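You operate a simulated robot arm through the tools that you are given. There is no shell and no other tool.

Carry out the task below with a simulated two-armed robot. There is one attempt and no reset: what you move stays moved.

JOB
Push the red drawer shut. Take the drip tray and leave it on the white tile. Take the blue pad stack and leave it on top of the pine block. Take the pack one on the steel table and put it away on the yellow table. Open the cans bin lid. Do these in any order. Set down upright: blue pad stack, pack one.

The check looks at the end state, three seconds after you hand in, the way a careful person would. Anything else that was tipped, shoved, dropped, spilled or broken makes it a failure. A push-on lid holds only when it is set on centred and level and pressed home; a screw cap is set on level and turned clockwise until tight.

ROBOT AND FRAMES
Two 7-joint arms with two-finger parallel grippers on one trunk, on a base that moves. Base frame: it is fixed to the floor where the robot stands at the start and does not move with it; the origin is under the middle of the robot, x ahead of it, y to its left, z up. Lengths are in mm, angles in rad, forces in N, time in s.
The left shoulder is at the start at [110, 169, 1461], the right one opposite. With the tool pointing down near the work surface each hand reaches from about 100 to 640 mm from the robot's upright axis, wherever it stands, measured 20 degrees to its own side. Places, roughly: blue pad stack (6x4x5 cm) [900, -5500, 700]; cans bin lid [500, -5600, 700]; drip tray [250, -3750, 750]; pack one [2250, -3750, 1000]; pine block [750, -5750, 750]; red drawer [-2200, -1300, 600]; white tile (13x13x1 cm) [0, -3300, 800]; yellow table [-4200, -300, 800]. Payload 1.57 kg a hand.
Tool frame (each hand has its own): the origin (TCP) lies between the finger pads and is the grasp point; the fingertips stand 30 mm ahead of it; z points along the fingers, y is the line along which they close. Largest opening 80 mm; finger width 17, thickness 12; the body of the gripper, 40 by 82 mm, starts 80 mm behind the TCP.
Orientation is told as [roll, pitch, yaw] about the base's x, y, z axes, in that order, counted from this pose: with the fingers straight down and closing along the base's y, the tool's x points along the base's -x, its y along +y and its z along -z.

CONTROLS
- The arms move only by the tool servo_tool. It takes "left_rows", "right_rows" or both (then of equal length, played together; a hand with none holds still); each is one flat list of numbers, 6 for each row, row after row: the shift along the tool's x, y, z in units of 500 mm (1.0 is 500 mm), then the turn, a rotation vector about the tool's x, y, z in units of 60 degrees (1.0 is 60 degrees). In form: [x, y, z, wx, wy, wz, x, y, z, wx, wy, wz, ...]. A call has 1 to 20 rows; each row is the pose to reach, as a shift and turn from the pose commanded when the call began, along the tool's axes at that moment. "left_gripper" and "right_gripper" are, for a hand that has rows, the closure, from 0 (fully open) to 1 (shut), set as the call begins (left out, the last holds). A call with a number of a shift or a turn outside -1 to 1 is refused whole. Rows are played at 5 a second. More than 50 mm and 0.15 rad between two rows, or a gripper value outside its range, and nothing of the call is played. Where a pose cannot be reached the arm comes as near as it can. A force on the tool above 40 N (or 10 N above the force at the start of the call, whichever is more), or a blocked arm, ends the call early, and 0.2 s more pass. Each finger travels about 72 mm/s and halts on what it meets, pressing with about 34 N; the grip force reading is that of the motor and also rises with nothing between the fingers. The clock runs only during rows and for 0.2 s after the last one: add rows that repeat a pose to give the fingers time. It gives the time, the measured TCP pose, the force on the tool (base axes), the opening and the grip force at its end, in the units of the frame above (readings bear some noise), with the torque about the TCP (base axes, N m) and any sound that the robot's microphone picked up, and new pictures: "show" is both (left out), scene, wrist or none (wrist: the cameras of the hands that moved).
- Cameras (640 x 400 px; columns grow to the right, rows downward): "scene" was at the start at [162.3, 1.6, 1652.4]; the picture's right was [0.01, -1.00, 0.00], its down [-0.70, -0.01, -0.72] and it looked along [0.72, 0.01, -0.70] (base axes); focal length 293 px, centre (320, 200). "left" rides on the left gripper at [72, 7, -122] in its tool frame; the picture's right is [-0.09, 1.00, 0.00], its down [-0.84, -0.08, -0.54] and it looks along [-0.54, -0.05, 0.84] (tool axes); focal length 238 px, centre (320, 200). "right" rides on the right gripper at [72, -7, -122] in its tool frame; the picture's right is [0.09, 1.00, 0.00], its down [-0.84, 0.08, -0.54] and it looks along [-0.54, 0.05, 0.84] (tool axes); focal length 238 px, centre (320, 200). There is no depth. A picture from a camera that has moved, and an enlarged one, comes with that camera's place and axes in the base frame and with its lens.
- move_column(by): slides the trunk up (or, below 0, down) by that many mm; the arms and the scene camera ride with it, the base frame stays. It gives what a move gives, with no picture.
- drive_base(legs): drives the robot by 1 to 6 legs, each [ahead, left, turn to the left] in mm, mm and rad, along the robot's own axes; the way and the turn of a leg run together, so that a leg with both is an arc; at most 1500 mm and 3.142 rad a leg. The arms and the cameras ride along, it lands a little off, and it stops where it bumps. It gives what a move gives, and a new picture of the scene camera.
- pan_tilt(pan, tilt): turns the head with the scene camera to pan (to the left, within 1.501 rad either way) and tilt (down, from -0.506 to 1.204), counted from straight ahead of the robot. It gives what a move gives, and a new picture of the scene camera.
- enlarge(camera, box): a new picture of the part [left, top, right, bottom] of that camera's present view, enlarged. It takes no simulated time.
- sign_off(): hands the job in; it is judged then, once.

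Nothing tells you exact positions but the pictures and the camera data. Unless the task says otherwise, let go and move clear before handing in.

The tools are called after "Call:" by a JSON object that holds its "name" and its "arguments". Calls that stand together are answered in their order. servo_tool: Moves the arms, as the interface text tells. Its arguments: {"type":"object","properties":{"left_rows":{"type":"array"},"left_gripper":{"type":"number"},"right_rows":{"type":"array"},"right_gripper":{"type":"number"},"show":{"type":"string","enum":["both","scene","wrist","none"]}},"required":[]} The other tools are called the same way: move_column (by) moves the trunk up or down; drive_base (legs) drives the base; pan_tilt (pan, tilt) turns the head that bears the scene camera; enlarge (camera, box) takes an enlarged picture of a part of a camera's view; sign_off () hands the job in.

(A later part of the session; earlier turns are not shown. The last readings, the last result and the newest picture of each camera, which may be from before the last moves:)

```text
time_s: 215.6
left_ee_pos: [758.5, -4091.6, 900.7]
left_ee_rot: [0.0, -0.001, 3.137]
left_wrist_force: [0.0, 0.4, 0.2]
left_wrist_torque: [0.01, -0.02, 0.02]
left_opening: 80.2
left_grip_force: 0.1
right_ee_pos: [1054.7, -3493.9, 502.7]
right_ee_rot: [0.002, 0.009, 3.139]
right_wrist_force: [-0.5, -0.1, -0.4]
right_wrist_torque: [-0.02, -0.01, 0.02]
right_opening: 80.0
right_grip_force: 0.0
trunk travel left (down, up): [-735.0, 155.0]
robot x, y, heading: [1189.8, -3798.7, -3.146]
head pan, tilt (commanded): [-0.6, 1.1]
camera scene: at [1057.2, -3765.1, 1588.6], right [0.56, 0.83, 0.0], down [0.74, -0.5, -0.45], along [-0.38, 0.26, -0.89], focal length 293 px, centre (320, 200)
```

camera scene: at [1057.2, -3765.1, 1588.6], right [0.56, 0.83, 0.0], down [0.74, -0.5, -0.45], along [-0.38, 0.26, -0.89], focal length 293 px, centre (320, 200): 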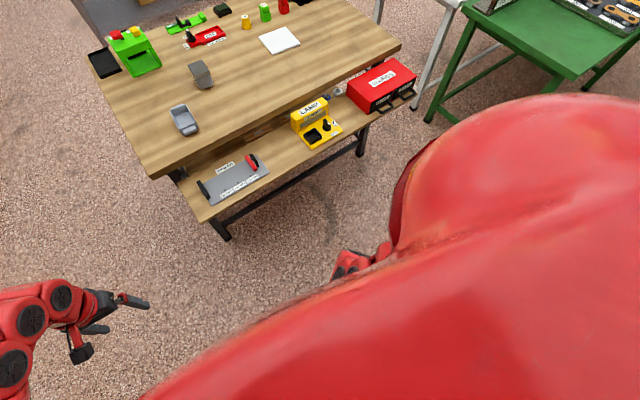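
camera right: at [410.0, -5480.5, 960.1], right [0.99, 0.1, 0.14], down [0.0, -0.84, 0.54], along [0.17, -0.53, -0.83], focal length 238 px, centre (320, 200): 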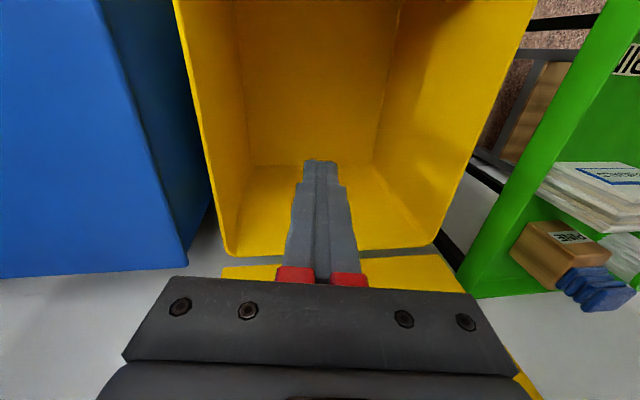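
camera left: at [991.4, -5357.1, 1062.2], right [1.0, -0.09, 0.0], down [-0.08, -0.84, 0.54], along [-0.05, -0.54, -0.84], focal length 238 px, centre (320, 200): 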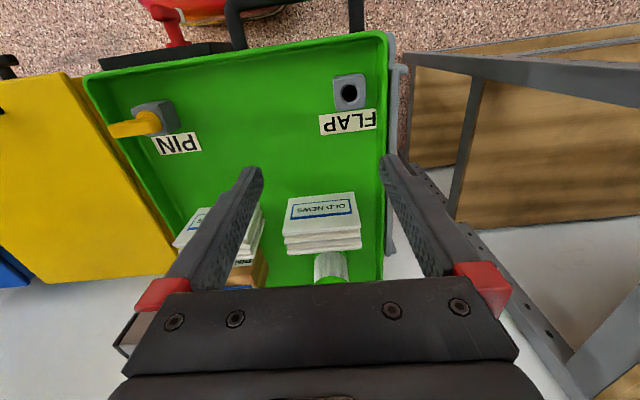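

The right arm is tucked at the side. Now I drive up to the table so the tray is within easy reach of the left hand.

Call:
{"name": "drive_base", "arguments": {"legs": [[0, -190, 0], [380, 0, 0.005]]}}

Call:
{"name": "pan_tilt", "arguments": {"pan": 0.2, "tilt": 0.95}}

Call:
{"name": "enlarge", "arguments": {"camera": "left", "box": [0, 0, 640, 400]}}

```text
time_s: 219.2
left_ee_pos: [383.1, -3902.9, 898.8]
left_ee_rot: [0.0, 0.0, -3.142]
left_wrist_force: [-0.6, -0.1, 0.2]
left_wrist_torque: [-0.02, -0.05, 0.01]
left_opening: 80.0
left_grip_force: 0.0
right_ee_pos: [677.0, -3303.6, 502.3]
right_ee_rot: [0.005, 0.008, -3.139]
right_wrist_force: [-0.1, -0.1, -0.5]
right_wrist_torque: [0.01, -0.02, -0.02]
right_opening: 80.1
right_grip_force: 0.0
trunk travel left (down, up): [-735.0, 155.0]
robot x, y, heading: [812.1, -3608.5, -3.131]
head pan, tilt (commanded): [-0.6, 1.1]
camera scene: at [680.7, -3575.1, 1588.5], right [0.56, 0.83, 0.0], down [0.74, -0.5, -0.45], along [-0.38, 0.25, -0.89], focal length 293 px, centre (320, 200)
```

scene: 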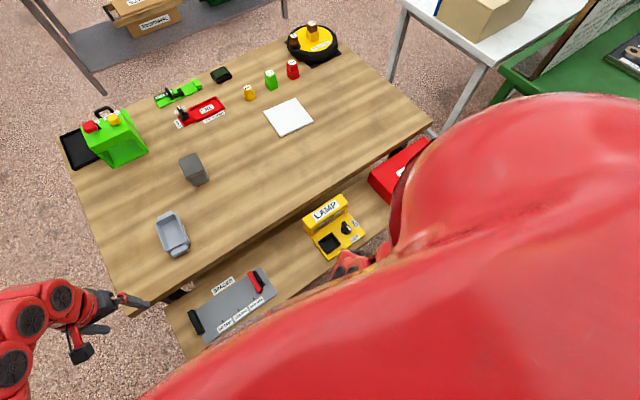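

```text
time_s: 220.3
left_ee_pos: [383.3, -3902.2, 901.2]
left_ee_rot: [0.0, 0.001, 3.142]
left_wrist_force: [0.7, 0.0, 0.3]
left_wrist_torque: [-0.01, -0.02, -0.04]
left_opening: 80.1
left_grip_force: 0.0
right_ee_pos: [676.7, -3304.3, 501.7]
right_ee_rot: [0.004, 0.007, -3.138]
right_wrist_force: [-0.2, -0.2, -0.5]
right_wrist_torque: [0.01, -0.01, 0.0]
right_opening: 79.9
right_grip_force: 0.1
trunk travel left (down, up): [-735.0, 155.0]
robot x, y, heading: [813.3, -3611.3, -3.136]
head pan, tilt (commanded): [0.201, 0.949]
camera scene: at [662.0, -3625.3, 1598.7], right [-0.2, 0.98, 0.0], down [0.8, 0.17, -0.58], along [-0.57, -0.12, -0.81], focal length 293 px, centre (320, 200)
```

scene: 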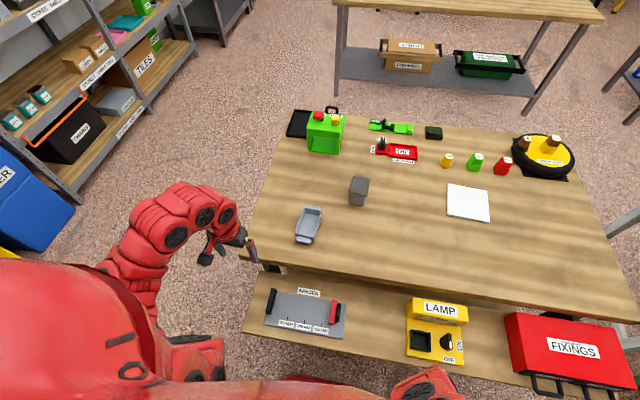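

```text
1.00 times, centred on (320, 200) of left (not enlarged: the box is as wide or as high as the picture)
camera zoom: at [455.0, -3908.7, 1021.8], right [-0.09, -1.0, 0.0], down [-0.84, 0.08, 0.54], along [-0.54, 0.05, -0.84], focal length 238 px, centre (320, 200)
```

zoom: 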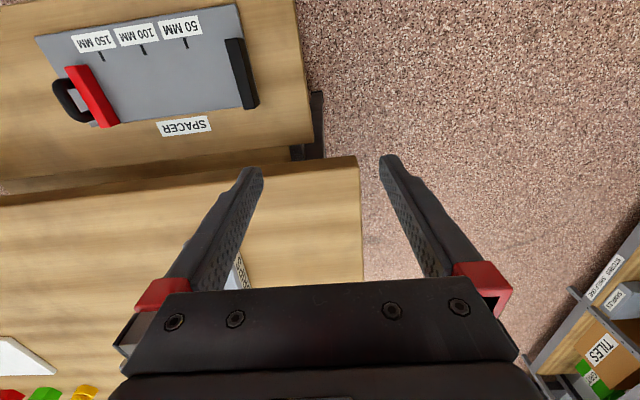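

Call:
{"name": "enlarge", "arguments": {"camera": "scene", "box": [270, 190, 350, 260]}}

```text
5.71 times, centred on (310, 225) of scene
camera zoom: at [662.0, -3625.3, 1598.7], right [-0.2, 0.98, 0.0], down [0.8, 0.17, -0.58], along [-0.57, -0.12, -0.81], focal length 1672 px, centre (377, 57)
```

zoom: 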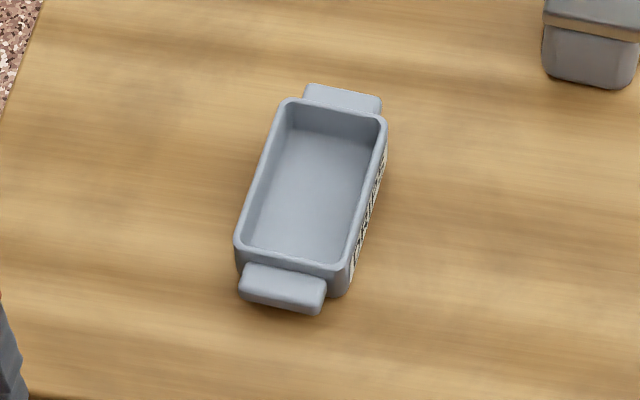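

The tray rim is about 92×60 mm, aligned with the axes, centred (212,-3755). I'll hover the left gripper over it.

Call:
{"name": "servo_tool", "arguments": {"left_rows": [-0.06, -0.05, 0, 0, 0, 0, -0.12, -0.1, 0, 0, 0, 0, -0.18, -0.15, 0, 0, 0, 0, -0.24, -0.2, 0, 0, 0, 0, -0.3, -0.25, 0, 0, 0, 0, -0.342, -0.294, 0, 0, 0, 0, -0.342, -0.294, 0, 0, 0, 0], "left_gripper": 0, "show": "both"}}

Call:
{"name": "enlarge", "arguments": {"camera": "left", "box": [220, 60, 420, 200]}}

```text
time_s: 221.9
left_ee_pos: [212.6, -3755.2, 899.7]
left_ee_rot: [0.001, -0.001, -3.142]
left_wrist_force: [-0.2, -0.3, 0.2]
left_wrist_torque: [-0.03, 0.02, 0.02]
left_opening: 79.6
left_grip_force: 0.1
right_ee_pos: [677.6, -3304.2, 502.9]
right_ee_rot: [0.002, 0.006, -3.138]
right_wrist_force: [-0.2, 0.0, -1.1]
right_wrist_torque: [0.0, -0.01, -0.03]
right_opening: 80.0
right_grip_force: 0.0
trunk travel left (down, up): [-735.0, 155.0]
robot x, y, heading: [812.4, -3606.8, -3.141]
head pan, tilt (commanded): [0.201, 0.949]
camera scene: at [662.6, -3626.1, 1598.8], right [-0.2, 0.98, 0.0], down [0.8, 0.17, -0.58], along [-0.57, -0.12, -0.81], focal length 293 px, centre (320, 200)
camera left: at [283.8, -3761.6, 1021.2], right [-0.09, -1.0, 0.0], down [-0.84, 0.08, 0.54], along [-0.54, 0.05, -0.84], focal length 238 px, centre (320, 200)
```

scene: 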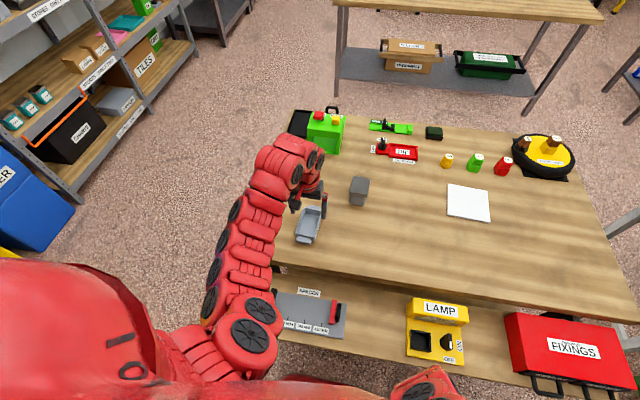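
left: 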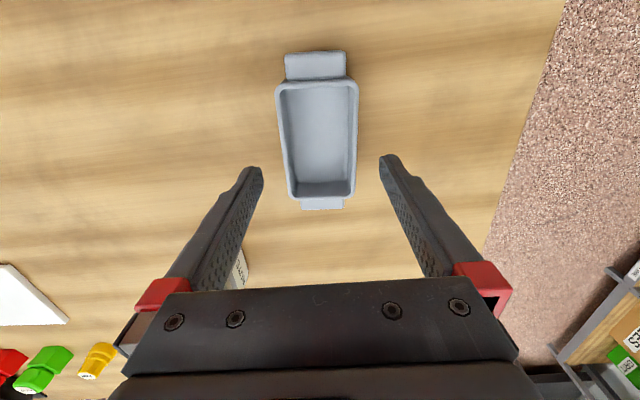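

```text
2.86 times, centred on (320, 130) of left
camera zoom: at [283.8, -3761.6, 1021.2], right [-0.09, -1.0, 0.0], down [-0.84, 0.08, 0.54], along [-0.54, 0.05, -0.84], focal length 681 px, centre (320, 400)
```

zoom: 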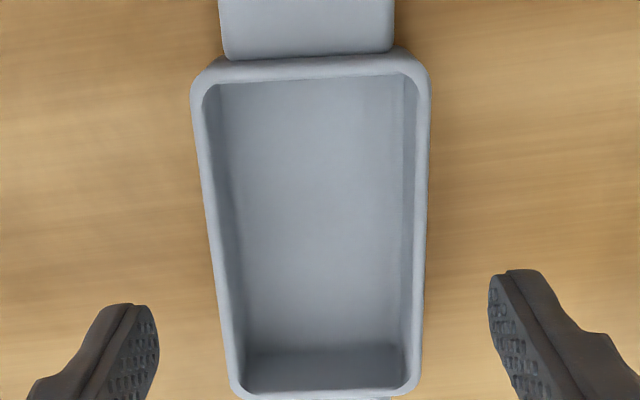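

Centred within ~2 mm. I'll descend around the tray.

Call:
{"name": "servo_tool", "arguments": {"left_rows": [0.005, 0, 0.05, 0, 0, 0, 0.005, 0, 0.09, 0, 0, 0, 0.005, 0, 0.114, 0, 0, 0, 0.005, 0, 0.114, 0, 0, 0], "show": "both"}}

Call:
{"name": "enlarge", "arguments": {"camera": "left", "box": [220, 60, 420, 240]}}

Call:
{"name": "enlarge", "arguments": {"camera": "scene", "box": [260, 160, 360, 260]}}

```text
time_s: 222.9
left_ee_pos: [213.8, -3755.8, 842.6]
left_ee_rot: [0.001, -0.002, -3.141]
left_wrist_force: [0.7, 0.7, 0.2]
left_wrist_torque: [-0.04, 0.0, 0.01]
left_opening: 79.9
left_grip_force: 0.0
right_ee_pos: [677.6, -3304.1, 503.7]
right_ee_rot: [0.005, 0.007, -3.137]
right_wrist_force: [0.0, -0.1, -0.6]
right_wrist_torque: [0.01, -0.03, 0.0]
right_opening: 80.0
right_grip_force: 0.0
trunk travel left (down, up): [-735.0, 155.0]
robot x, y, heading: [812.0, -3611.9, -3.135]
head pan, tilt (commanded): [0.201, 0.949]
camera scene: at [662.2, -3625.4, 1598.7], right [-0.21, 0.98, 0.0], down [0.8, 0.17, -0.58], along [-0.57, -0.12, -0.81], focal length 293 px, centre (320, 200)
camera left: at [286.6, -3762.2, 964.5], right [-0.09, -1.0, 0.0], down [-0.84, 0.08, 0.54], along [-0.54, 0.05, -0.84], focal length 238 px, centre (320, 200)
```

scene: 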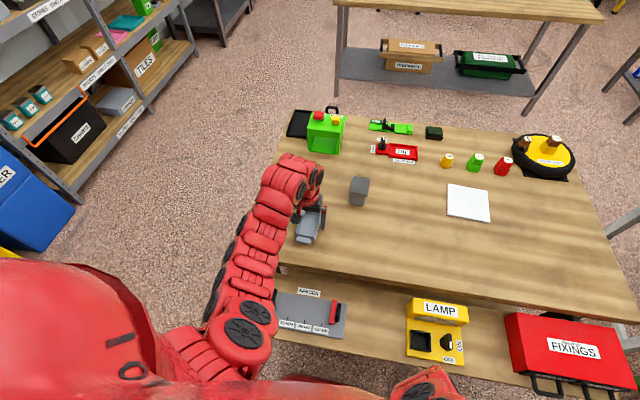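
left: 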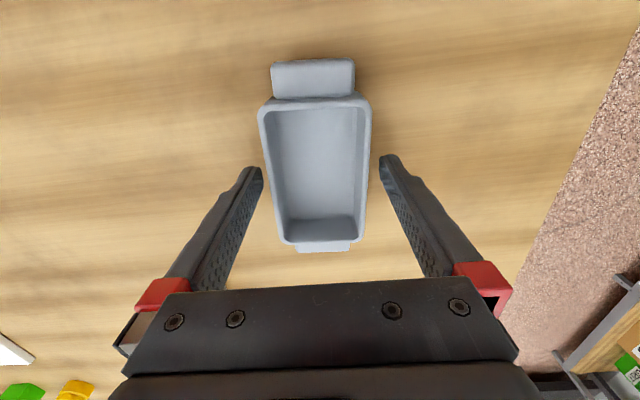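

```text
2.22 times, centred on (320, 150) of left
camera zoom: at [286.6, -3762.2, 964.5], right [-0.09, -1.0, 0.0], down [-0.84, 0.08, 0.54], along [-0.54, 0.05, -0.84], focal length 530 px, centre (320, 311)
```

zoom: 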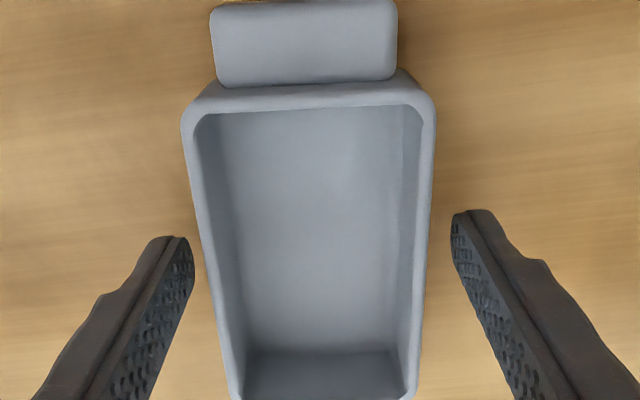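

```text
4.00 times, centred on (310, 210) of scene
camera zoom: at [662.2, -3625.4, 1598.7], right [-0.21, 0.98, 0.0], down [0.8, 0.17, -0.58], along [-0.57, -0.12, -0.81], focal length 1170 px, centre (360, 160)
```

zoom: 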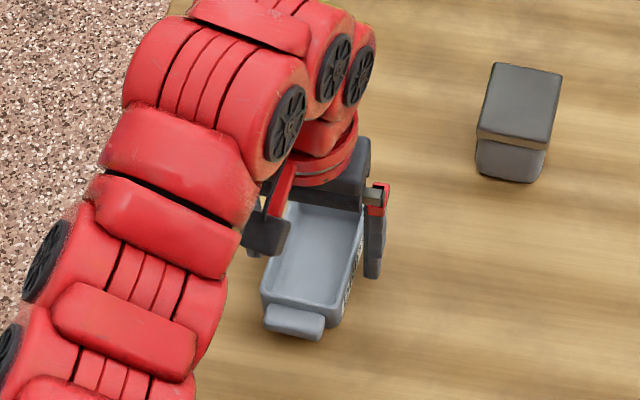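

Call:
{"name": "servo_tool", "arguments": {"left_rows": [0.001, 0, 0.008, 0, 0, 0, 0.002, 0, 0.014, 0, 0, 0], "show": "none"}}

Call:
{"name": "servo_tool", "arguments": {"left_rows": [0, 0, 0, 0, 0, 0, 0, 0, 0, 0, 0, 0, 0, 0, 0, 0, 0, 0, 0, 0, 0, 0, 0, 0], "left_gripper": 1, "show": "wrist"}}

```text
time_s: 223.5
left_ee_pos: [216.2, -3756.4, 834.4]
left_ee_rot: [0.0, 0.0, -3.14]
left_wrist_force: [-0.3, 1.1, -0.2]
left_wrist_torque: [0.01, 0.05, -0.01]
left_opening: 80.1
left_grip_force: 0.0
right_ee_pos: [678.0, -3303.4, 502.5]
right_ee_rot: [0.003, 0.009, -3.138]
right_wrist_force: [0.5, -0.8, -0.3]
right_wrist_torque: [0.03, -0.01, 0.0]
right_opening: 80.0
right_grip_force: 0.0
trunk travel left (down, up): [-735.0, 155.0]
robot x, y, heading: [815.1, -3612.6, -3.136]
head pan, tilt (commanded): [0.201, 0.949]
```

```text
time_s: 224.5
left_ee_pos: [215.9, -3755.3, 834.7]
left_ee_rot: [-0.001, -0.001, -3.143]
left_wrist_force: [-0.2, 0.6, 0.5]
left_wrist_torque: [0.02, 0.02, 0.03]
left_opening: 61.7
left_grip_force: 33.8
right_ee_pos: [677.5, -3304.0, 502.2]
right_ee_rot: [0.004, 0.006, -3.138]
right_wrist_force: [0.3, -0.2, 0.1]
right_wrist_torque: [-0.02, -0.04, 0.03]
right_opening: 80.3
right_grip_force: 0.0
trunk travel left (down, up): [-735.0, 155.0]
robot x, y, heading: [813.9, -3613.0, -3.136]
head pan, tilt (commanded): [0.201, 0.949]
camera left: at [287.5, -3761.8, 957.5], right [-0.09, -1.0, 0.0], down [-0.84, 0.08, 0.54], along [-0.54, 0.05, -0.84], focal length 238 px, centre (320, 200)
```

left: 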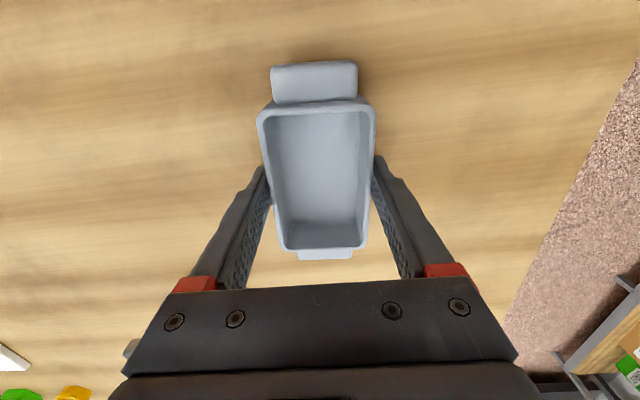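

Tray gripped (61.7 mm). I lift it and check that it hangs level.

Call:
{"name": "servo_tool", "arguments": {"left_rows": [0, 0, -0.02, 0, 0, 0, 0, 0, -0.08, 0, 0, 0, 0, 0, -0.14, 0, 0, 0, 0, 0, -0.2, 0, 0, 0, 0, 0, -0.22, 0, 0, 0], "show": "both"}}

```text
time_s: 225.7
left_ee_pos: [211.4, -3755.5, 938.2]
left_ee_rot: [-0.003, 0.0, -3.141]
left_wrist_force: [-0.4, 0.6, -0.6]
left_wrist_torque: [0.01, 0.03, 0.0]
left_opening: 61.4
left_grip_force: 33.5
left hand out of reach, approached as far as the arm can: row 5
right_ee_pos: [677.2, -3304.0, 502.7]
right_ee_rot: [0.003, 0.009, -3.138]
right_wrist_force: [-0.2, 0.0, -1.0]
right_wrist_torque: [0.02, 0.02, -0.02]
right_opening: 79.8
right_grip_force: 0.1
trunk travel left (down, up): [-735.0, 155.0]
robot x, y, heading: [814.7, -3609.5, -3.133]
head pan, tilt (commanded): [0.201, 0.949]
camera scene: at [661.5, -3625.5, 1598.6], right [-0.21, 0.98, 0.0], down [0.8, 0.17, -0.58], along [-0.57, -0.12, -0.81], focal length 293 px, centre (320, 200)
camera left: at [283.3, -3761.4, 1060.6], right [-0.09, -1.0, 0.0], down [-0.84, 0.08, 0.54], along [-0.54, 0.05, -0.84], focal length 238 px, centre (320, 200)
```

scene: 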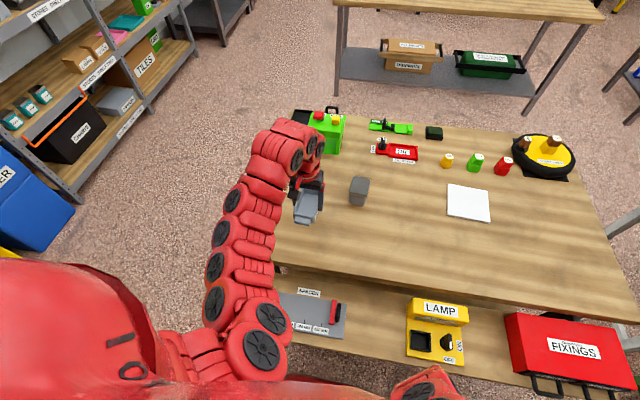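
left: 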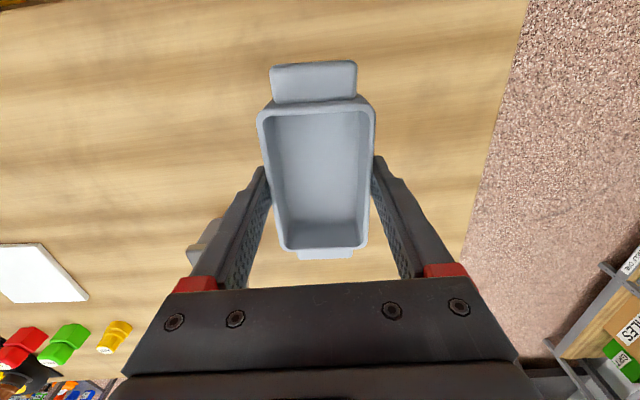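

The tray is held level. I'll raise the trunk for clearance, back away, and drive around the south side to the table's west side.

Call:
{"name": "move_column", "arguments": {"by": 120}}

Call:
{"name": "drive_base", "arguments": {"legs": [[-350, 0, 0], [0, 900, 0], [1100, 0, 0], [1050, 0, 0]]}}

Call:
{"name": "pan_tilt", "arguments": {"pan": -0.7, "tilt": 0.6}}

```text
time_s: 227.2
left_ee_pos: [211.4, -3755.5, 1058.4]
left_ee_rot: [-0.002, 0.0, -3.141]
left_wrist_force: [-0.3, 0.0, -0.6]
left_wrist_torque: [0.0, -0.01, -0.02]
left_opening: 61.2
left_grip_force: 34.4
right_ee_pos: [676.8, -3304.0, 622.9]
right_ee_rot: [0.005, 0.007, -3.138]
right_wrist_force: [0.5, -0.8, -0.5]
right_wrist_torque: [0.0, -0.03, 0.01]
right_opening: 80.1
right_grip_force: 0.1
trunk travel left (down, up): [-855.0, 35.0]
robot x, y, heading: [813.8, -3613.5, -3.136]
head pan, tilt (commanded): [0.201, 0.949]
```

```text
time_s: 244.0
left_ee_pos: [-1574.8, -4661.1, 1059.0]
left_ee_rot: [-0.002, -0.002, 3.138]
left_wrist_force: [0.2, 0.1, -1.0]
left_wrist_torque: [-0.03, -0.04, 0.01]
left_opening: 60.9
left_grip_force: 33.7
right_ee_pos: [-1106.8, -4210.0, 622.4]
right_ee_rot: [0.004, 0.006, -3.142]
right_wrist_force: [0.6, 1.3, 0.3]
right_wrist_torque: [-0.01, 0.03, 0.0]
right_opening: 80.1
right_grip_force: 0.0
trunk travel left (down, up): [-855.0, 35.0]
robot x, y, heading: [-975.2, -4516.7, -3.14]
head pan, tilt (commanded): [0.201, 0.949]
camera scene: at [-1124.0, -4532.4, 1718.7], right [-0.2, 0.98, 0.0], down [0.8, 0.16, -0.58], along [-0.57, -0.12, -0.81], focal length 293 px, centre (320, 200)
```

scene: 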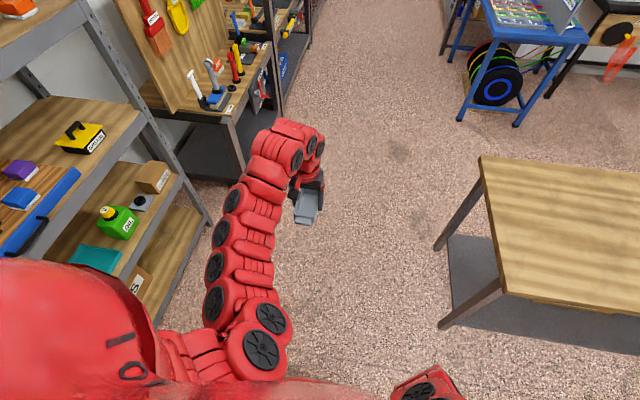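

```text
time_s: 245.2
left_ee_pos: [-1575.1, -4661.6, 1057.1]
left_ee_rot: [-0.001, -0.001, 3.141]
left_wrist_force: [0.8, -0.2, -0.9]
left_wrist_torque: [-0.02, 0.02, 0.03]
left_opening: 61.2
left_grip_force: 34.3
right_ee_pos: [-1108.6, -4210.9, 622.8]
right_ee_rot: [0.002, 0.007, -3.143]
right_wrist_force: [0.1, 0.2, 0.4]
right_wrist_torque: [-0.02, -0.01, 0.01]
right_opening: 79.9
right_grip_force: 0.1
trunk travel left (down, up): [-855.0, 35.0]
robot x, y, heading: [-973.4, -4518.6, -3.142]
head pan, tilt (commanded): [-0.7, 0.6]
camera scene: at [-1121.0, -4461.1, 1747.1], right [0.64, 0.77, 0.0], down [0.43, -0.36, -0.82], along [-0.63, 0.53, -0.57], focal length 293 px, centre (320, 200)
```

scene: 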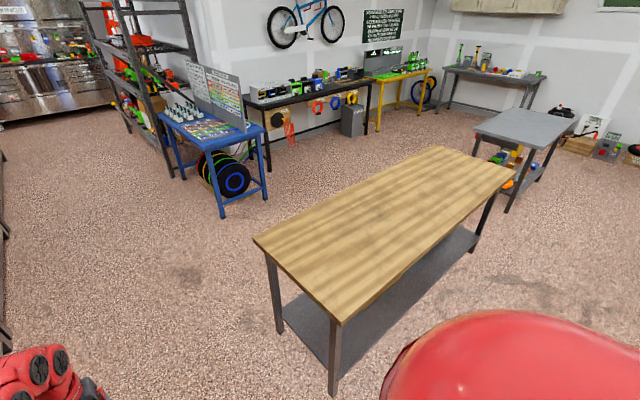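

Now I turn around to face east and strafe north beside the table's west side.

Call:
{"name": "drive_base", "arguments": {"legs": [[0, 0, 1.57], [0, 0, 1.571]]}}

Call:
{"name": "pan_tilt", "arguments": {"pan": 0.3, "tilt": 0.6}}

```text
time_s: 253.2
left_ee_pos: [-371.6, -4368.8, 1058.4]
left_ee_rot: [-0.002, 0.0, 0.008]
left_wrist_force: [-0.4, 0.0, -0.8]
left_wrist_torque: [-0.02, 0.01, 0.02]
left_opening: 61.1
left_grip_force: 33.5
right_ee_pos: [-834.1, -4823.3, 622.1]
right_ee_rot: [0.005, 0.008, 0.012]
right_wrist_force: [-0.1, -0.7, -0.2]
right_wrist_torque: [0.0, -0.01, 0.01]
right_opening: 79.9
right_grip_force: 0.0
trunk travel left (down, up): [-855.0, 35.0]
robot x, y, heading: [-972.0, -4516.9, 0.012]
head pan, tilt (commanded): [-0.7, 0.6]
camera scene: at [-824.0, -4572.3, 1747.1], right [-0.63, -0.77, 0.0], down [-0.44, 0.36, -0.82], along [0.64, -0.52, -0.57], focal length 293 px, centre (320, 200)
```

scene: 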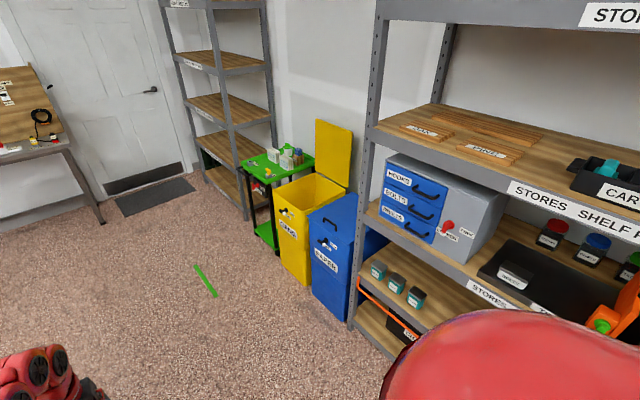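

```text
time_s: 254.5
left_ee_pos: [-372.0, -4368.6, 1060.1]
left_ee_rot: [-0.002, 0.0, 0.008]
left_wrist_force: [-0.2, -0.3, -1.0]
left_wrist_torque: [0.01, 0.01, -0.04]
left_opening: 61.0
left_grip_force: 34.0
right_ee_pos: [-834.0, -4822.8, 622.8]
right_ee_rot: [0.002, 0.009, 0.01]
right_wrist_force: [-0.3, 0.9, 0.9]
right_wrist_torque: [-0.02, 0.01, 0.0]
right_opening: 80.0
right_grip_force: 0.1
trunk travel left (down, up): [-855.0, 35.0]
robot x, y, heading: [-970.9, -4519.3, 0.013]
head pan, tilt (commanded): [0.3, 0.6]
camera scene: at [-808.3, -4489.0, 1747.1], right [0.31, -0.95, 0.0], down [-0.54, -0.17, -0.82], along [0.78, 0.25, -0.57], focal length 293 px, centre (320, 200)
```

scene: 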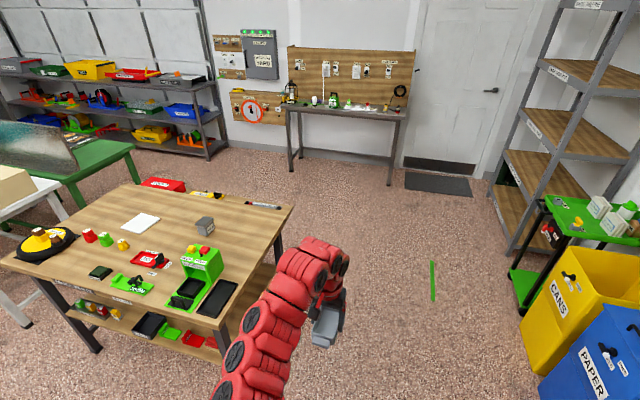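

Call:
{"name": "drive_base", "arguments": {"legs": [[-40, 1110, -0.012]]}}

Call:
{"name": "pan_tilt", "arguments": {"pan": 0.0, "tilt": 0.7}}

```text
time_s: 260.2
left_ee_pos: [-426.5, -3264.5, 1059.6]
left_ee_rot: [0.0, 0.001, 0.006]
left_wrist_force: [0.9, -0.2, -1.2]
left_wrist_torque: [-0.02, -0.01, 0.01]
left_opening: 61.2
left_grip_force: 33.6
right_ee_pos: [-889.4, -3720.2, 622.1]
right_ee_rot: [0.004, 0.009, 0.009]
right_wrist_force: [0.4, 0.3, -0.1]
right_wrist_torque: [-0.02, 0.0, 0.02]
right_opening: 80.3
right_grip_force: 0.1
trunk travel left (down, up): [-855.0, 35.0]
robot x, y, heading: [-1027.7, -3409.3, 0.01]
head pan, tilt (commanded): [0.3, 0.6]
camera scene: at [-862.2, -3385.1, 1747.1], right [0.31, -0.95, 0.0], down [-0.54, -0.17, -0.82], along [0.79, 0.25, -0.57], focal length 293 px, centre (320, 200)
```

scene: 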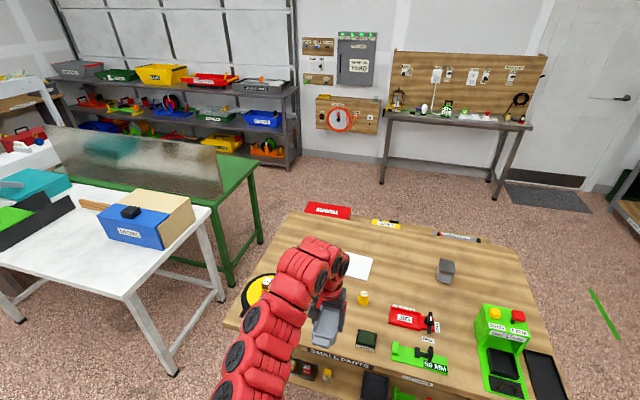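

```text
time_s: 261.0
left_ee_pos: [-425.7, -3265.5, 1057.5]
left_ee_rot: [-0.001, 0.0, 0.005]
left_wrist_force: [-0.9, -0.3, -0.4]
left_wrist_torque: [-0.02, -0.01, 0.04]
left_opening: 60.9
left_grip_force: 34.3
right_ee_pos: [-888.9, -3720.0, 623.2]
right_ee_rot: [0.001, 0.009, 0.009]
right_wrist_force: [0.7, -0.5, 0.0]
right_wrist_torque: [0.02, 0.01, -0.03]
right_opening: 80.4
right_grip_force: 0.1
trunk travel left (down, up): [-855.0, 35.0]
robot x, y, heading: [-1030.1, -3414.0, 0.01]
head pan, tilt (commanded): [0.0, 0.7]
camera scene: at [-861.4, -3410.9, 1738.5], right [0.01, -1.0, 0.0], down [-0.64, -0.01, -0.77], along [0.76, 0.01, -0.64], focal length 293 px, centre (320, 200)
```

scene: 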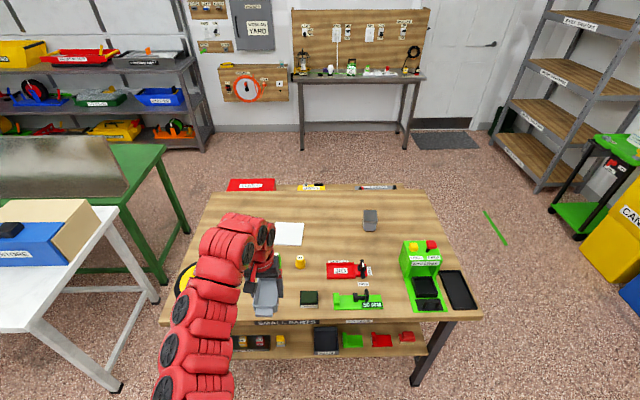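

I'm west of the table with the tray high. I'll drive up close, extend the hand over the tile, and then use the trunk to lower it.

Call:
{"name": "drive_base", "arguments": {"legs": [[300, 0, -0.01], [60, 0, 0]]}}

Call:
{"name": "servo_tool", "arguments": {"left_rows": [-0.05, 0, 0, 0, 0, 0, -0.1, 0, 0, 0, 0, 0, -0.15, 0, 0, 0, 0, 0, -0.15, 0, 0, 0, 0, 0], "show": "both"}}

```text
time_s: 263.6
left_ee_pos: [-68.2, -3268.6, 1059.2]
left_ee_rot: [-0.003, -0.002, -0.004]
left_wrist_force: [-1.1, 0.5, -0.3]
left_wrist_torque: [0.0, -0.03, 0.0]
left_opening: 60.9
left_grip_force: 33.7
right_ee_pos: [-534.0, -3719.8, 622.8]
right_ee_rot: [0.001, 0.005, 0.001]
right_wrist_force: [-0.4, 0.0, -0.2]
right_wrist_torque: [0.01, 0.0, 0.04]
right_opening: 80.0
right_grip_force: 0.1
trunk travel left (down, up): [-855.0, 35.0]
robot x, y, heading: [-666.3, -3411.5, 0.004]
head pan, tilt (commanded): [0.0, 0.7]
camera scene: at [-505.5, -3410.5, 1738.9], right [0.0, -1.0, 0.0], down [-0.64, 0.0, -0.77], along [0.77, 0.0, -0.64], focal length 293 px, centre (320, 200)
```

scene: 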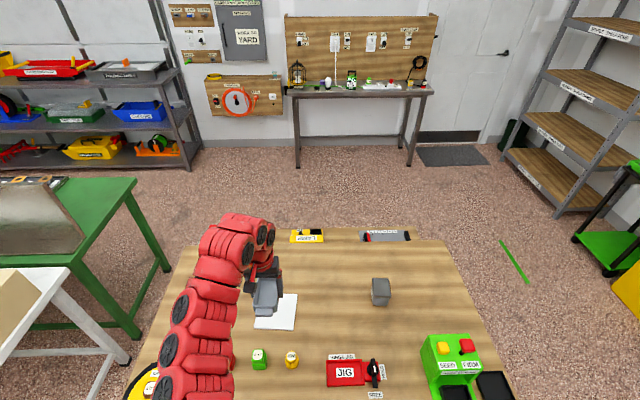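

```text
time_s: 264.6
left_ee_pos: [8.5, -3268.0, 1059.3]
left_ee_rot: [0.0, 0.0, -0.002]
left_wrist_force: [-0.7, -0.6, -0.2]
left_wrist_torque: [0.02, -0.01, 0.0]
left_opening: 61.0
left_grip_force: 34.0
right_ee_pos: [-534.2, -3719.7, 622.6]
right_ee_rot: [0.002, 0.005, 0.0]
right_wrist_force: [-0.7, -0.1, -0.1]
right_wrist_torque: [-0.02, 0.02, 0.02]
right_opening: 79.9
right_grip_force: 0.0
trunk travel left (down, up): [-855.0, 35.0]
robot x, y, heading: [-668.7, -3410.2, 0.0]
head pan, tilt (commanded): [0.0, 0.7]
camera scene: at [-504.4, -3410.4, 1738.7], right [0.0, -1.0, 0.0], down [-0.64, 0.0, -0.77], along [0.77, 0.0, -0.64], focal length 293 px, centre (320, 200)
camera left: at [-64.0, -3260.4, 1181.3], right [0.1, 1.0, 0.0], down [0.84, -0.08, 0.54], along [0.54, -0.05, -0.84], focal length 238 px, centre (320, 200)
```

scene: 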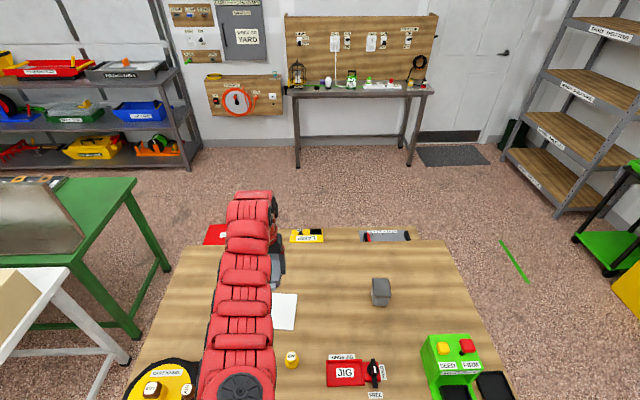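
left: 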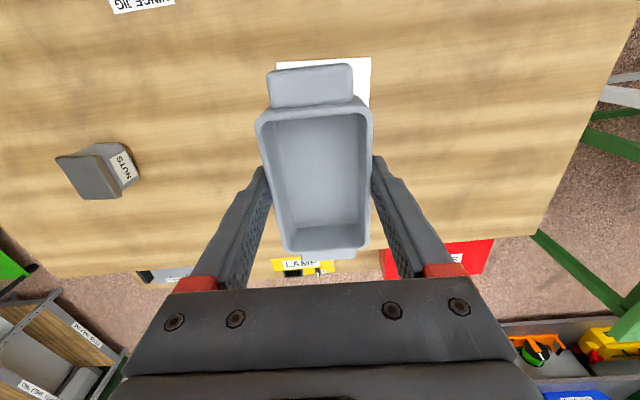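

The tile centre triangulates to about (20,-3259). I'll shift the tray over it and lower with the trunk.

Call:
{"name": "servo_tool", "arguments": {"left_rows": [-0.012, 0.009, 0, 0, 0, 0, -0.023, 0.018, 0, 0, 0, 0, -0.023, 0.018, 0, 0, 0, 0], "show": "none"}}

Call:
{"name": "move_column", "arguments": {"by": -150}}

Call:
{"name": "pan_tilt", "arguments": {"pan": 0.0, "tilt": 0.8}}

Call:
{"name": "enlarge", "arguments": {"camera": "left", "box": [0, 0, 640, 400]}}

```text
time_s: 265.4
left_ee_pos: [21.1, -3259.5, 1058.7]
left_ee_rot: [-0.002, 0.0, -0.004]
left_wrist_force: [-0.5, 0.0, -0.3]
left_wrist_torque: [0.01, -0.02, -0.01]
left_opening: 61.1
left_grip_force: 33.7
right_ee_pos: [-533.8, -3718.4, 621.9]
right_ee_rot: [0.002, 0.006, 0.0]
right_wrist_force: [0.0, -0.2, 0.4]
right_wrist_torque: [-0.03, 0.03, -0.02]
right_opening: 80.0
right_grip_force: 0.0
trunk travel left (down, up): [-855.0, 35.0]
robot x, y, heading: [-670.6, -3410.0, 0.005]
head pan, tilt (commanded): [0.0, 0.7]
```

```text
time_s: 267.1
left_ee_pos: [20.2, -3260.4, 909.2]
left_ee_rot: [-0.001, 0.0, -0.003]
left_wrist_force: [0.0, 0.2, 0.4]
left_wrist_torque: [0.01, -0.03, 0.0]
left_opening: 61.4
left_grip_force: 33.9
right_ee_pos: [-532.8, -3718.6, 471.9]
right_ee_rot: [0.002, 0.006, 0.0]
right_wrist_force: [-0.7, 0.1, 0.2]
right_wrist_torque: [-0.03, 0.0, 0.01]
right_opening: 79.8
right_grip_force: 0.1
trunk travel left (down, up): [-705.0, 185.0]
robot x, y, heading: [-668.6, -3413.2, 0.002]
head pan, tilt (commanded): [0.0, 0.7]
```

```text
time_s: 267.8
left_ee_pos: [20.2, -3259.5, 908.1]
left_ee_rot: [-0.002, 0.0, -0.002]
left_wrist_force: [1.2, 0.0, -0.7]
left_wrist_torque: [0.0, 0.02, -0.01]
left_opening: 61.0
left_grip_force: 33.7
right_ee_pos: [-533.0, -3718.5, 471.9]
right_ee_rot: [0.002, 0.008, 0.002]
right_wrist_force: [0.5, 0.3, 0.9]
right_wrist_torque: [0.0, 0.0, 0.01]
right_opening: 80.1
right_grip_force: 0.0
trunk travel left (down, up): [-705.0, 185.0]
robot x, y, heading: [-668.0, -3411.7, -0.001]
head pan, tilt (commanded): [0.0, 0.799]
camera scene: at [-506.6, -3410.4, 1580.3], right [0.0, -1.0, 0.0], down [-0.72, 0.0, -0.7], along [0.7, 0.0, -0.72], focal length 293 px, centre (320, 200)
```

scene: 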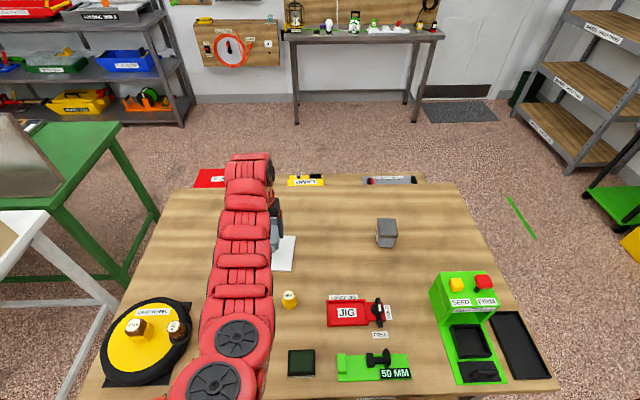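

```text
1.00 times, centred on (320, 200) of left (not enlarged: the box is as wide or as high as the picture)
camera zoom: at [-51.2, -3252.3, 1030.6], right [0.1, 1.0, 0.0], down [0.84, -0.08, 0.54], along [0.54, -0.05, -0.84], focal length 238 px, centre (320, 200)
```

zoom: 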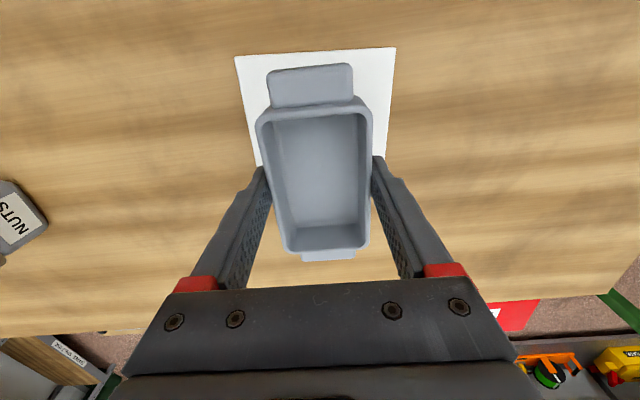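

Nearly centred: shift a few mm and lower to just above the tile.

Call:
{"name": "servo_tool", "arguments": {"left_rows": [0.004, 0.006, 0, 0, 0, 0, 0.004, 0.006, 0, 0, 0, 0], "show": "none"}}

Call:
{"name": "move_column", "arguments": {"by": -56}}

Call:
{"name": "enlarge", "arguments": {"camera": "left", "box": [200, 20, 440, 280]}}

```text
time_s: 268.4
left_ee_pos: [18.9, -3257.4, 907.3]
left_ee_rot: [-0.001, 0.0, -0.004]
left_wrist_force: [-0.1, -0.4, -1.0]
left_wrist_torque: [0.02, 0.0, 0.03]
left_opening: 60.9
left_grip_force: 34.5
right_ee_pos: [-532.5, -3718.7, 472.3]
right_ee_rot: [0.001, 0.009, -0.002]
right_wrist_force: [-0.3, 0.3, 0.0]
right_wrist_torque: [-0.04, 0.0, -0.01]
right_opening: 80.2
right_grip_force: 0.0
trunk travel left (down, up): [-705.0, 185.0]
robot x, y, heading: [-665.0, -3410.8, 0.004]
head pan, tilt (commanded): [0.0, 0.799]
```

```text
time_s: 269.4
left_ee_pos: [19.4, -3257.7, 853.2]
left_ee_rot: [-0.001, 0.0, -0.004]
left_wrist_force: [0.6, -0.7, -0.5]
left_wrist_torque: [0.02, -0.03, 0.03]
left_opening: 61.0
left_grip_force: 33.9
right_ee_pos: [-533.5, -3718.2, 416.0]
right_ee_rot: [0.001, 0.006, 0.0]
right_wrist_force: [0.4, 0.3, -0.3]
right_wrist_torque: [0.0, -0.01, -0.01]
right_opening: 80.0
right_grip_force: 0.2
trunk travel left (down, up): [-649.0, 241.0]
robot x, y, heading: [-668.6, -3410.4, -0.0]
head pan, tilt (commanded): [0.0, 0.799]
```

```text
1.54 times, centred on (320, 150) of left
camera zoom: at [-53.4, -3249.5, 974.6], right [0.1, 1.0, 0.0], down [0.84, -0.08, 0.54], along [0.54, -0.05, -0.84], focal length 367 px, centre (320, 277)
```

zoom: 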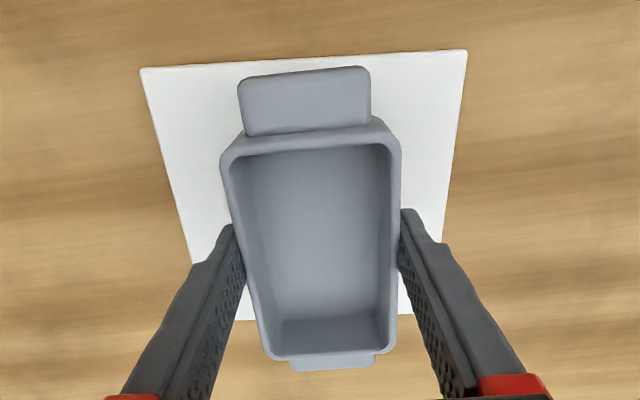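

Well centred on the tile. Lower the last few millimetres.

Call:
{"name": "servo_tool", "arguments": {"left_rows": [0.003, 0.002, 0.008, 0, 0, 0, 0.003, 0.002, 0.013, 0, 0, 0, 0.003, 0.002, 0.016, 0, 0, 0], "show": "wrist"}}

```text
time_s: 270.2
left_ee_pos: [16.6, -3256.8, 844.9]
left_ee_rot: [-0.002, 0.001, -0.002]
left_wrist_force: [-1.1, -0.3, 1.7]
left_wrist_torque: [0.04, -0.02, 0.03]
left_opening: 61.0
left_grip_force: 34.6
right_ee_pos: [-533.0, -3718.3, 417.0]
right_ee_rot: [0.001, 0.007, 0.001]
right_wrist_force: [-0.4, -0.1, -0.9]
right_wrist_torque: [0.01, -0.02, -0.02]
right_opening: 80.0
right_grip_force: 0.0
trunk travel left (down, up): [-649.0, 241.0]
robot x, y, heading: [-668.4, -3411.4, 0.004]
head pan, tilt (commanded): [0.0, 0.799]
camera left: at [-55.1, -3248.7, 967.1], right [0.1, 1.0, 0.0], down [0.84, -0.08, 0.54], along [0.54, -0.05, -0.84], focal length 238 px, centre (320, 200)
```

left: 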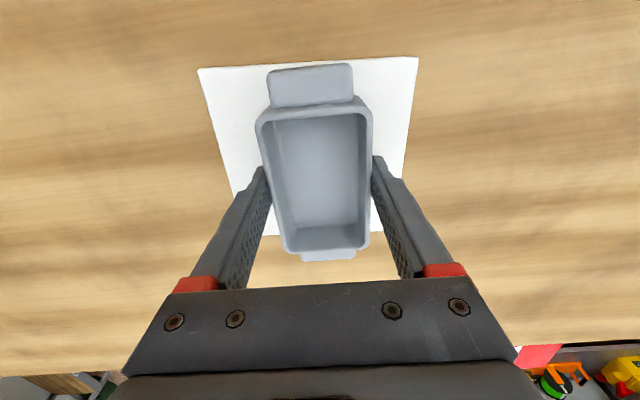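

Call:
{"name": "servo_tool", "arguments": {"left_rows": [0, 0, 0.002, 0, 0, 0, 0, 0, 0.002, 0, 0, 0], "show": "none"}}

Call:
{"name": "servo_tool", "arguments": {"left_rows": [0, 0, 0, 0, 0, 0, 0, 0, 0, 0, 0, 0, 0, 0, 0, 0, 0, 0, 0, 0, 0, 0, 0, 0], "left_gripper": 0, "show": "wrist"}}

```text
time_s: 270.8
left_ee_pos: [16.6, -3256.7, 846.4]
left_ee_rot: [-0.002, -0.004, -0.005]
left_wrist_force: [1.3, -0.6, 9.9]
left_wrist_torque: [0.09, 0.42, 0.0]
left_opening: 61.2
left_grip_force: 33.8
right_ee_pos: [-533.5, -3718.2, 415.9]
right_ee_rot: [0.005, 0.008, -0.001]
right_wrist_force: [-0.6, 0.2, 0.2]
right_wrist_torque: [0.02, 0.0, 0.0]
right_opening: 80.0
right_grip_force: 0.0
trunk travel left (down, up): [-649.0, 241.0]
robot x, y, heading: [-666.6, -3411.0, 0.007]
head pan, tilt (commanded): [0.0, 0.799]
```

```text
time_s: 271.8
left_ee_pos: [16.8, -3256.7, 844.9]
left_ee_rot: [-0.003, 0.001, -0.004]
left_wrist_force: [0.1, -0.2, 0.1]
left_wrist_torque: [0.0, 0.0, 0.01]
left_opening: 79.9
left_grip_force: 0.1
right_ee_pos: [-532.5, -3718.6, 416.8]
right_ee_rot: [0.001, 0.008, -0.002]
right_wrist_force: [-0.6, -0.1, 0.5]
right_wrist_torque: [0.0, -0.01, 0.0]
right_opening: 80.0
right_grip_force: 0.1
trunk travel left (down, up): [-649.0, 241.0]
robot x, y, heading: [-669.2, -3406.0, 0.002]
head pan, tilt (commanded): [0.0, 0.799]
camera left: at [-55.0, -3248.6, 965.7], right [0.1, 1.0, 0.0], down [0.84, -0.08, 0.54], along [0.54, -0.05, -0.84], focal length 238 px, centre (320, 200)
```

left: 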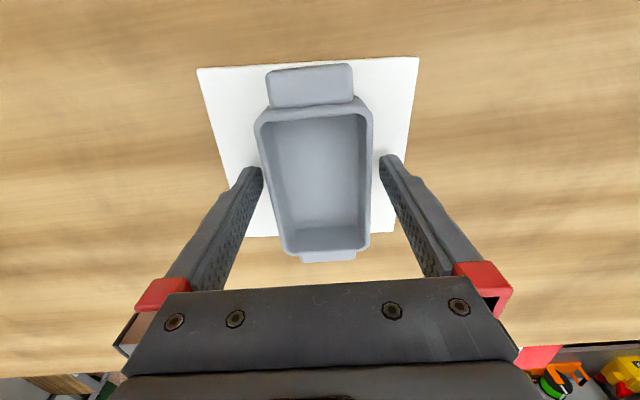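

The tray sits on the tile and is released. I raise straight up with the trunk.

Call:
{"name": "move_column", "arguments": {"by": 190}}

Call:
{"name": "enlarge", "arguments": {"camera": "left", "box": [200, 20, 440, 200]}}

```text
time_s: 273.9
left_ee_pos: [16.9, -3256.3, 1033.1]
left_ee_rot: [-0.001, 0.0, -0.004]
left_wrist_force: [0.1, 0.6, 0.2]
left_wrist_torque: [0.01, 0.0, 0.03]
left_opening: 79.9
left_grip_force: 0.0
right_ee_pos: [-533.1, -3718.2, 605.8]
right_ee_rot: [0.002, 0.006, 0.001]
right_wrist_force: [-0.2, -0.5, 0.4]
right_wrist_torque: [0.01, 0.01, 0.0]
right_opening: 80.2
right_grip_force: 0.2
trunk travel left (down, up): [-839.0, 51.0]
robot x, y, heading: [-669.3, -3413.9, 0.002]
head pan, tilt (commanded): [0.0, 0.799]
```

```text
2.22 times, centred on (320, 110) of left
camera zoom: at [-54.8, -3248.6, 1155.6], right [0.1, 1.0, 0.0], down [0.84, -0.08, 0.54], along [0.54, -0.05, -0.84], focal length 530 px, centre (320, 400)
```

zoom: 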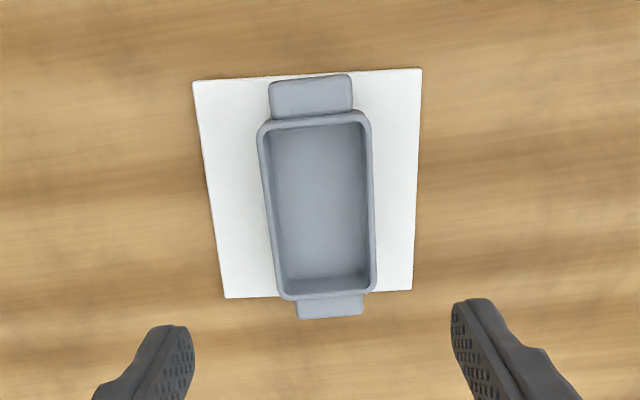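

The tray rests on the tile. I back away and drive around the south side toward the steel table.

Call:
{"name": "drive_base", "arguments": {"legs": [[-360, 0, 0], [0, -1100, 0]]}}

Call:
{"name": "servo_tool", "arguments": {"left_rows": [0.02, 0.02, 0.08, 0, 0, 0, 0.05, 0.04, 0.16, 0, 0, 0, 0.12, 0.06, 0.2, 0, 0, 0, 0.2, 0.08, 0.22, 0, 0, 0, 0.28, 0.1, 0.24, 0, 0, 0, 0.36, 0.12, 0.25, 0, 0, 0, 0.42, 0.15, 0.25, 0, 0, 0], "show": "none"}}

Call:
{"name": "drive_base", "arguments": {"legs": [[1150, 0, 0], [1100, 0, 0], [0, 700, 0]]}}

Call:
{"name": "pan_tilt", "arguments": {"pan": 0.0, "tilt": 0.5}}

```text
time_s: 281.4
left_ee_pos: [-347.2, -4359.8, 1034.0]
left_ee_rot: [-0.003, 0.0, -0.008]
left_wrist_force: [-0.1, -0.3, -0.6]
left_wrist_torque: [0.0, 0.03, -0.05]
left_opening: 80.1
left_grip_force: 0.0
right_ee_pos: [-899.2, -4820.5, 606.3]
right_ee_rot: [0.001, 0.007, -0.006]
right_wrist_force: [-0.3, -0.4, 0.0]
right_wrist_torque: [-0.05, 0.02, 0.01]
right_opening: 79.9
right_grip_force: 0.1
trunk travel left (down, up): [-839.0, 51.0]
robot x, y, heading: [-1037.0, -4512.5, -0.0]
head pan, tilt (commanded): [0.0, 0.799]
camera scene: at [-871.2, -4511.9, 1714.3], right [0.0, -1.0, 0.0], down [-0.72, 0.0, -0.7], along [0.7, 0.0, -0.72], focal length 293 px, centre (320, 200)
```

scene: 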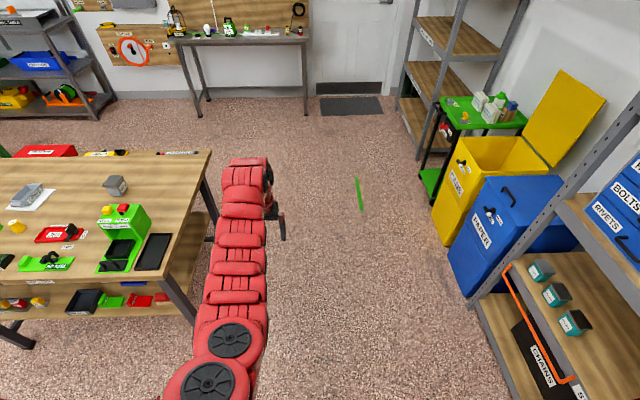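

```text
time_s: 283.0
left_ee_pos: [-557.4, -4283.6, 908.5]
left_ee_rot: [-0.002, -0.001, -0.007]
left_wrist_force: [1.0, 0.0, -0.1]
left_wrist_torque: [-0.01, -0.01, -0.03]
left_opening: 79.8
left_grip_force: 0.0
right_ee_pos: [-899.2, -4819.8, 605.9]
right_ee_rot: [0.0, 0.007, -0.002]
right_wrist_force: [-0.5, -0.6, -0.4]
right_wrist_torque: [0.0, -0.03, 0.01]
right_opening: 80.0
right_grip_force: 0.1
trunk travel left (down, up): [-839.0, 51.0]
robot x, y, heading: [-1032.4, -4511.1, -0.002]
head pan, tilt (commanded): [0.0, 0.799]
```

```text
time_s: 297.5
left_ee_pos: [1670.4, -3573.1, 908.2]
left_ee_rot: [-0.002, 0.001, 0.002]
left_wrist_force: [-0.6, -0.5, 0.3]
left_wrist_torque: [0.01, 0.0, 0.01]
left_opening: 79.9
left_grip_force: 0.1
right_ee_pos: [1332.7, -4113.8, 606.6]
right_ee_rot: [0.001, 0.007, 0.003]
right_wrist_force: [-0.2, 0.1, -1.4]
right_wrist_torque: [-0.01, -0.03, -0.03]
right_opening: 80.1
right_grip_force: 0.0
trunk travel left (down, up): [-839.0, 51.0]
robot x, y, heading: [1198.1, -3809.5, 0.011]
head pan, tilt (commanded): [0.0, 0.799]
camera scene: at [1357.4, -3805.0, 1714.3], right [0.01, -1.0, 0.0], down [-0.72, -0.01, -0.7], along [0.7, 0.01, -0.72], focal length 293 px, centre (320, 200)
```

scene: 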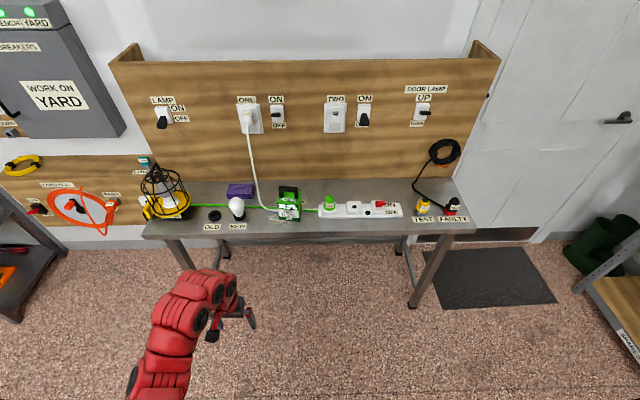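

```text
time_s: 298.3
left_ee_pos: [1670.5, -3573.9, 908.6]
left_ee_rot: [-0.002, 0.0, 0.002]
left_wrist_force: [-0.9, 0.3, -0.2]
left_wrist_torque: [0.02, 0.0, 0.02]
left_opening: 80.0
left_grip_force: 0.0
right_ee_pos: [1333.1, -4113.2, 606.6]
right_ee_rot: [0.002, 0.007, 0.005]
right_wrist_force: [-0.8, 0.3, 0.6]
right_wrist_torque: [-0.01, -0.01, 0.01]
right_opening: 79.9
right_grip_force: 0.2
trunk travel left (down, up): [-839.0, 51.0]
robot x, y, heading: [1194.9, -3807.3, 0.006]
head pan, tilt (commanded): [0.0, 0.499]
camera scene: at [1367.7, -3804.8, 1740.1], right [0.01, -1.0, 0.0], down [-0.48, 0.0, -0.88], along [0.88, 0.01, -0.48], focal length 293 px, centre (320, 200)
```

scene: 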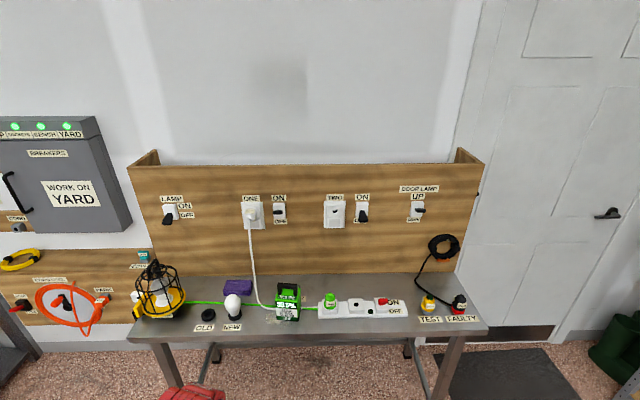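

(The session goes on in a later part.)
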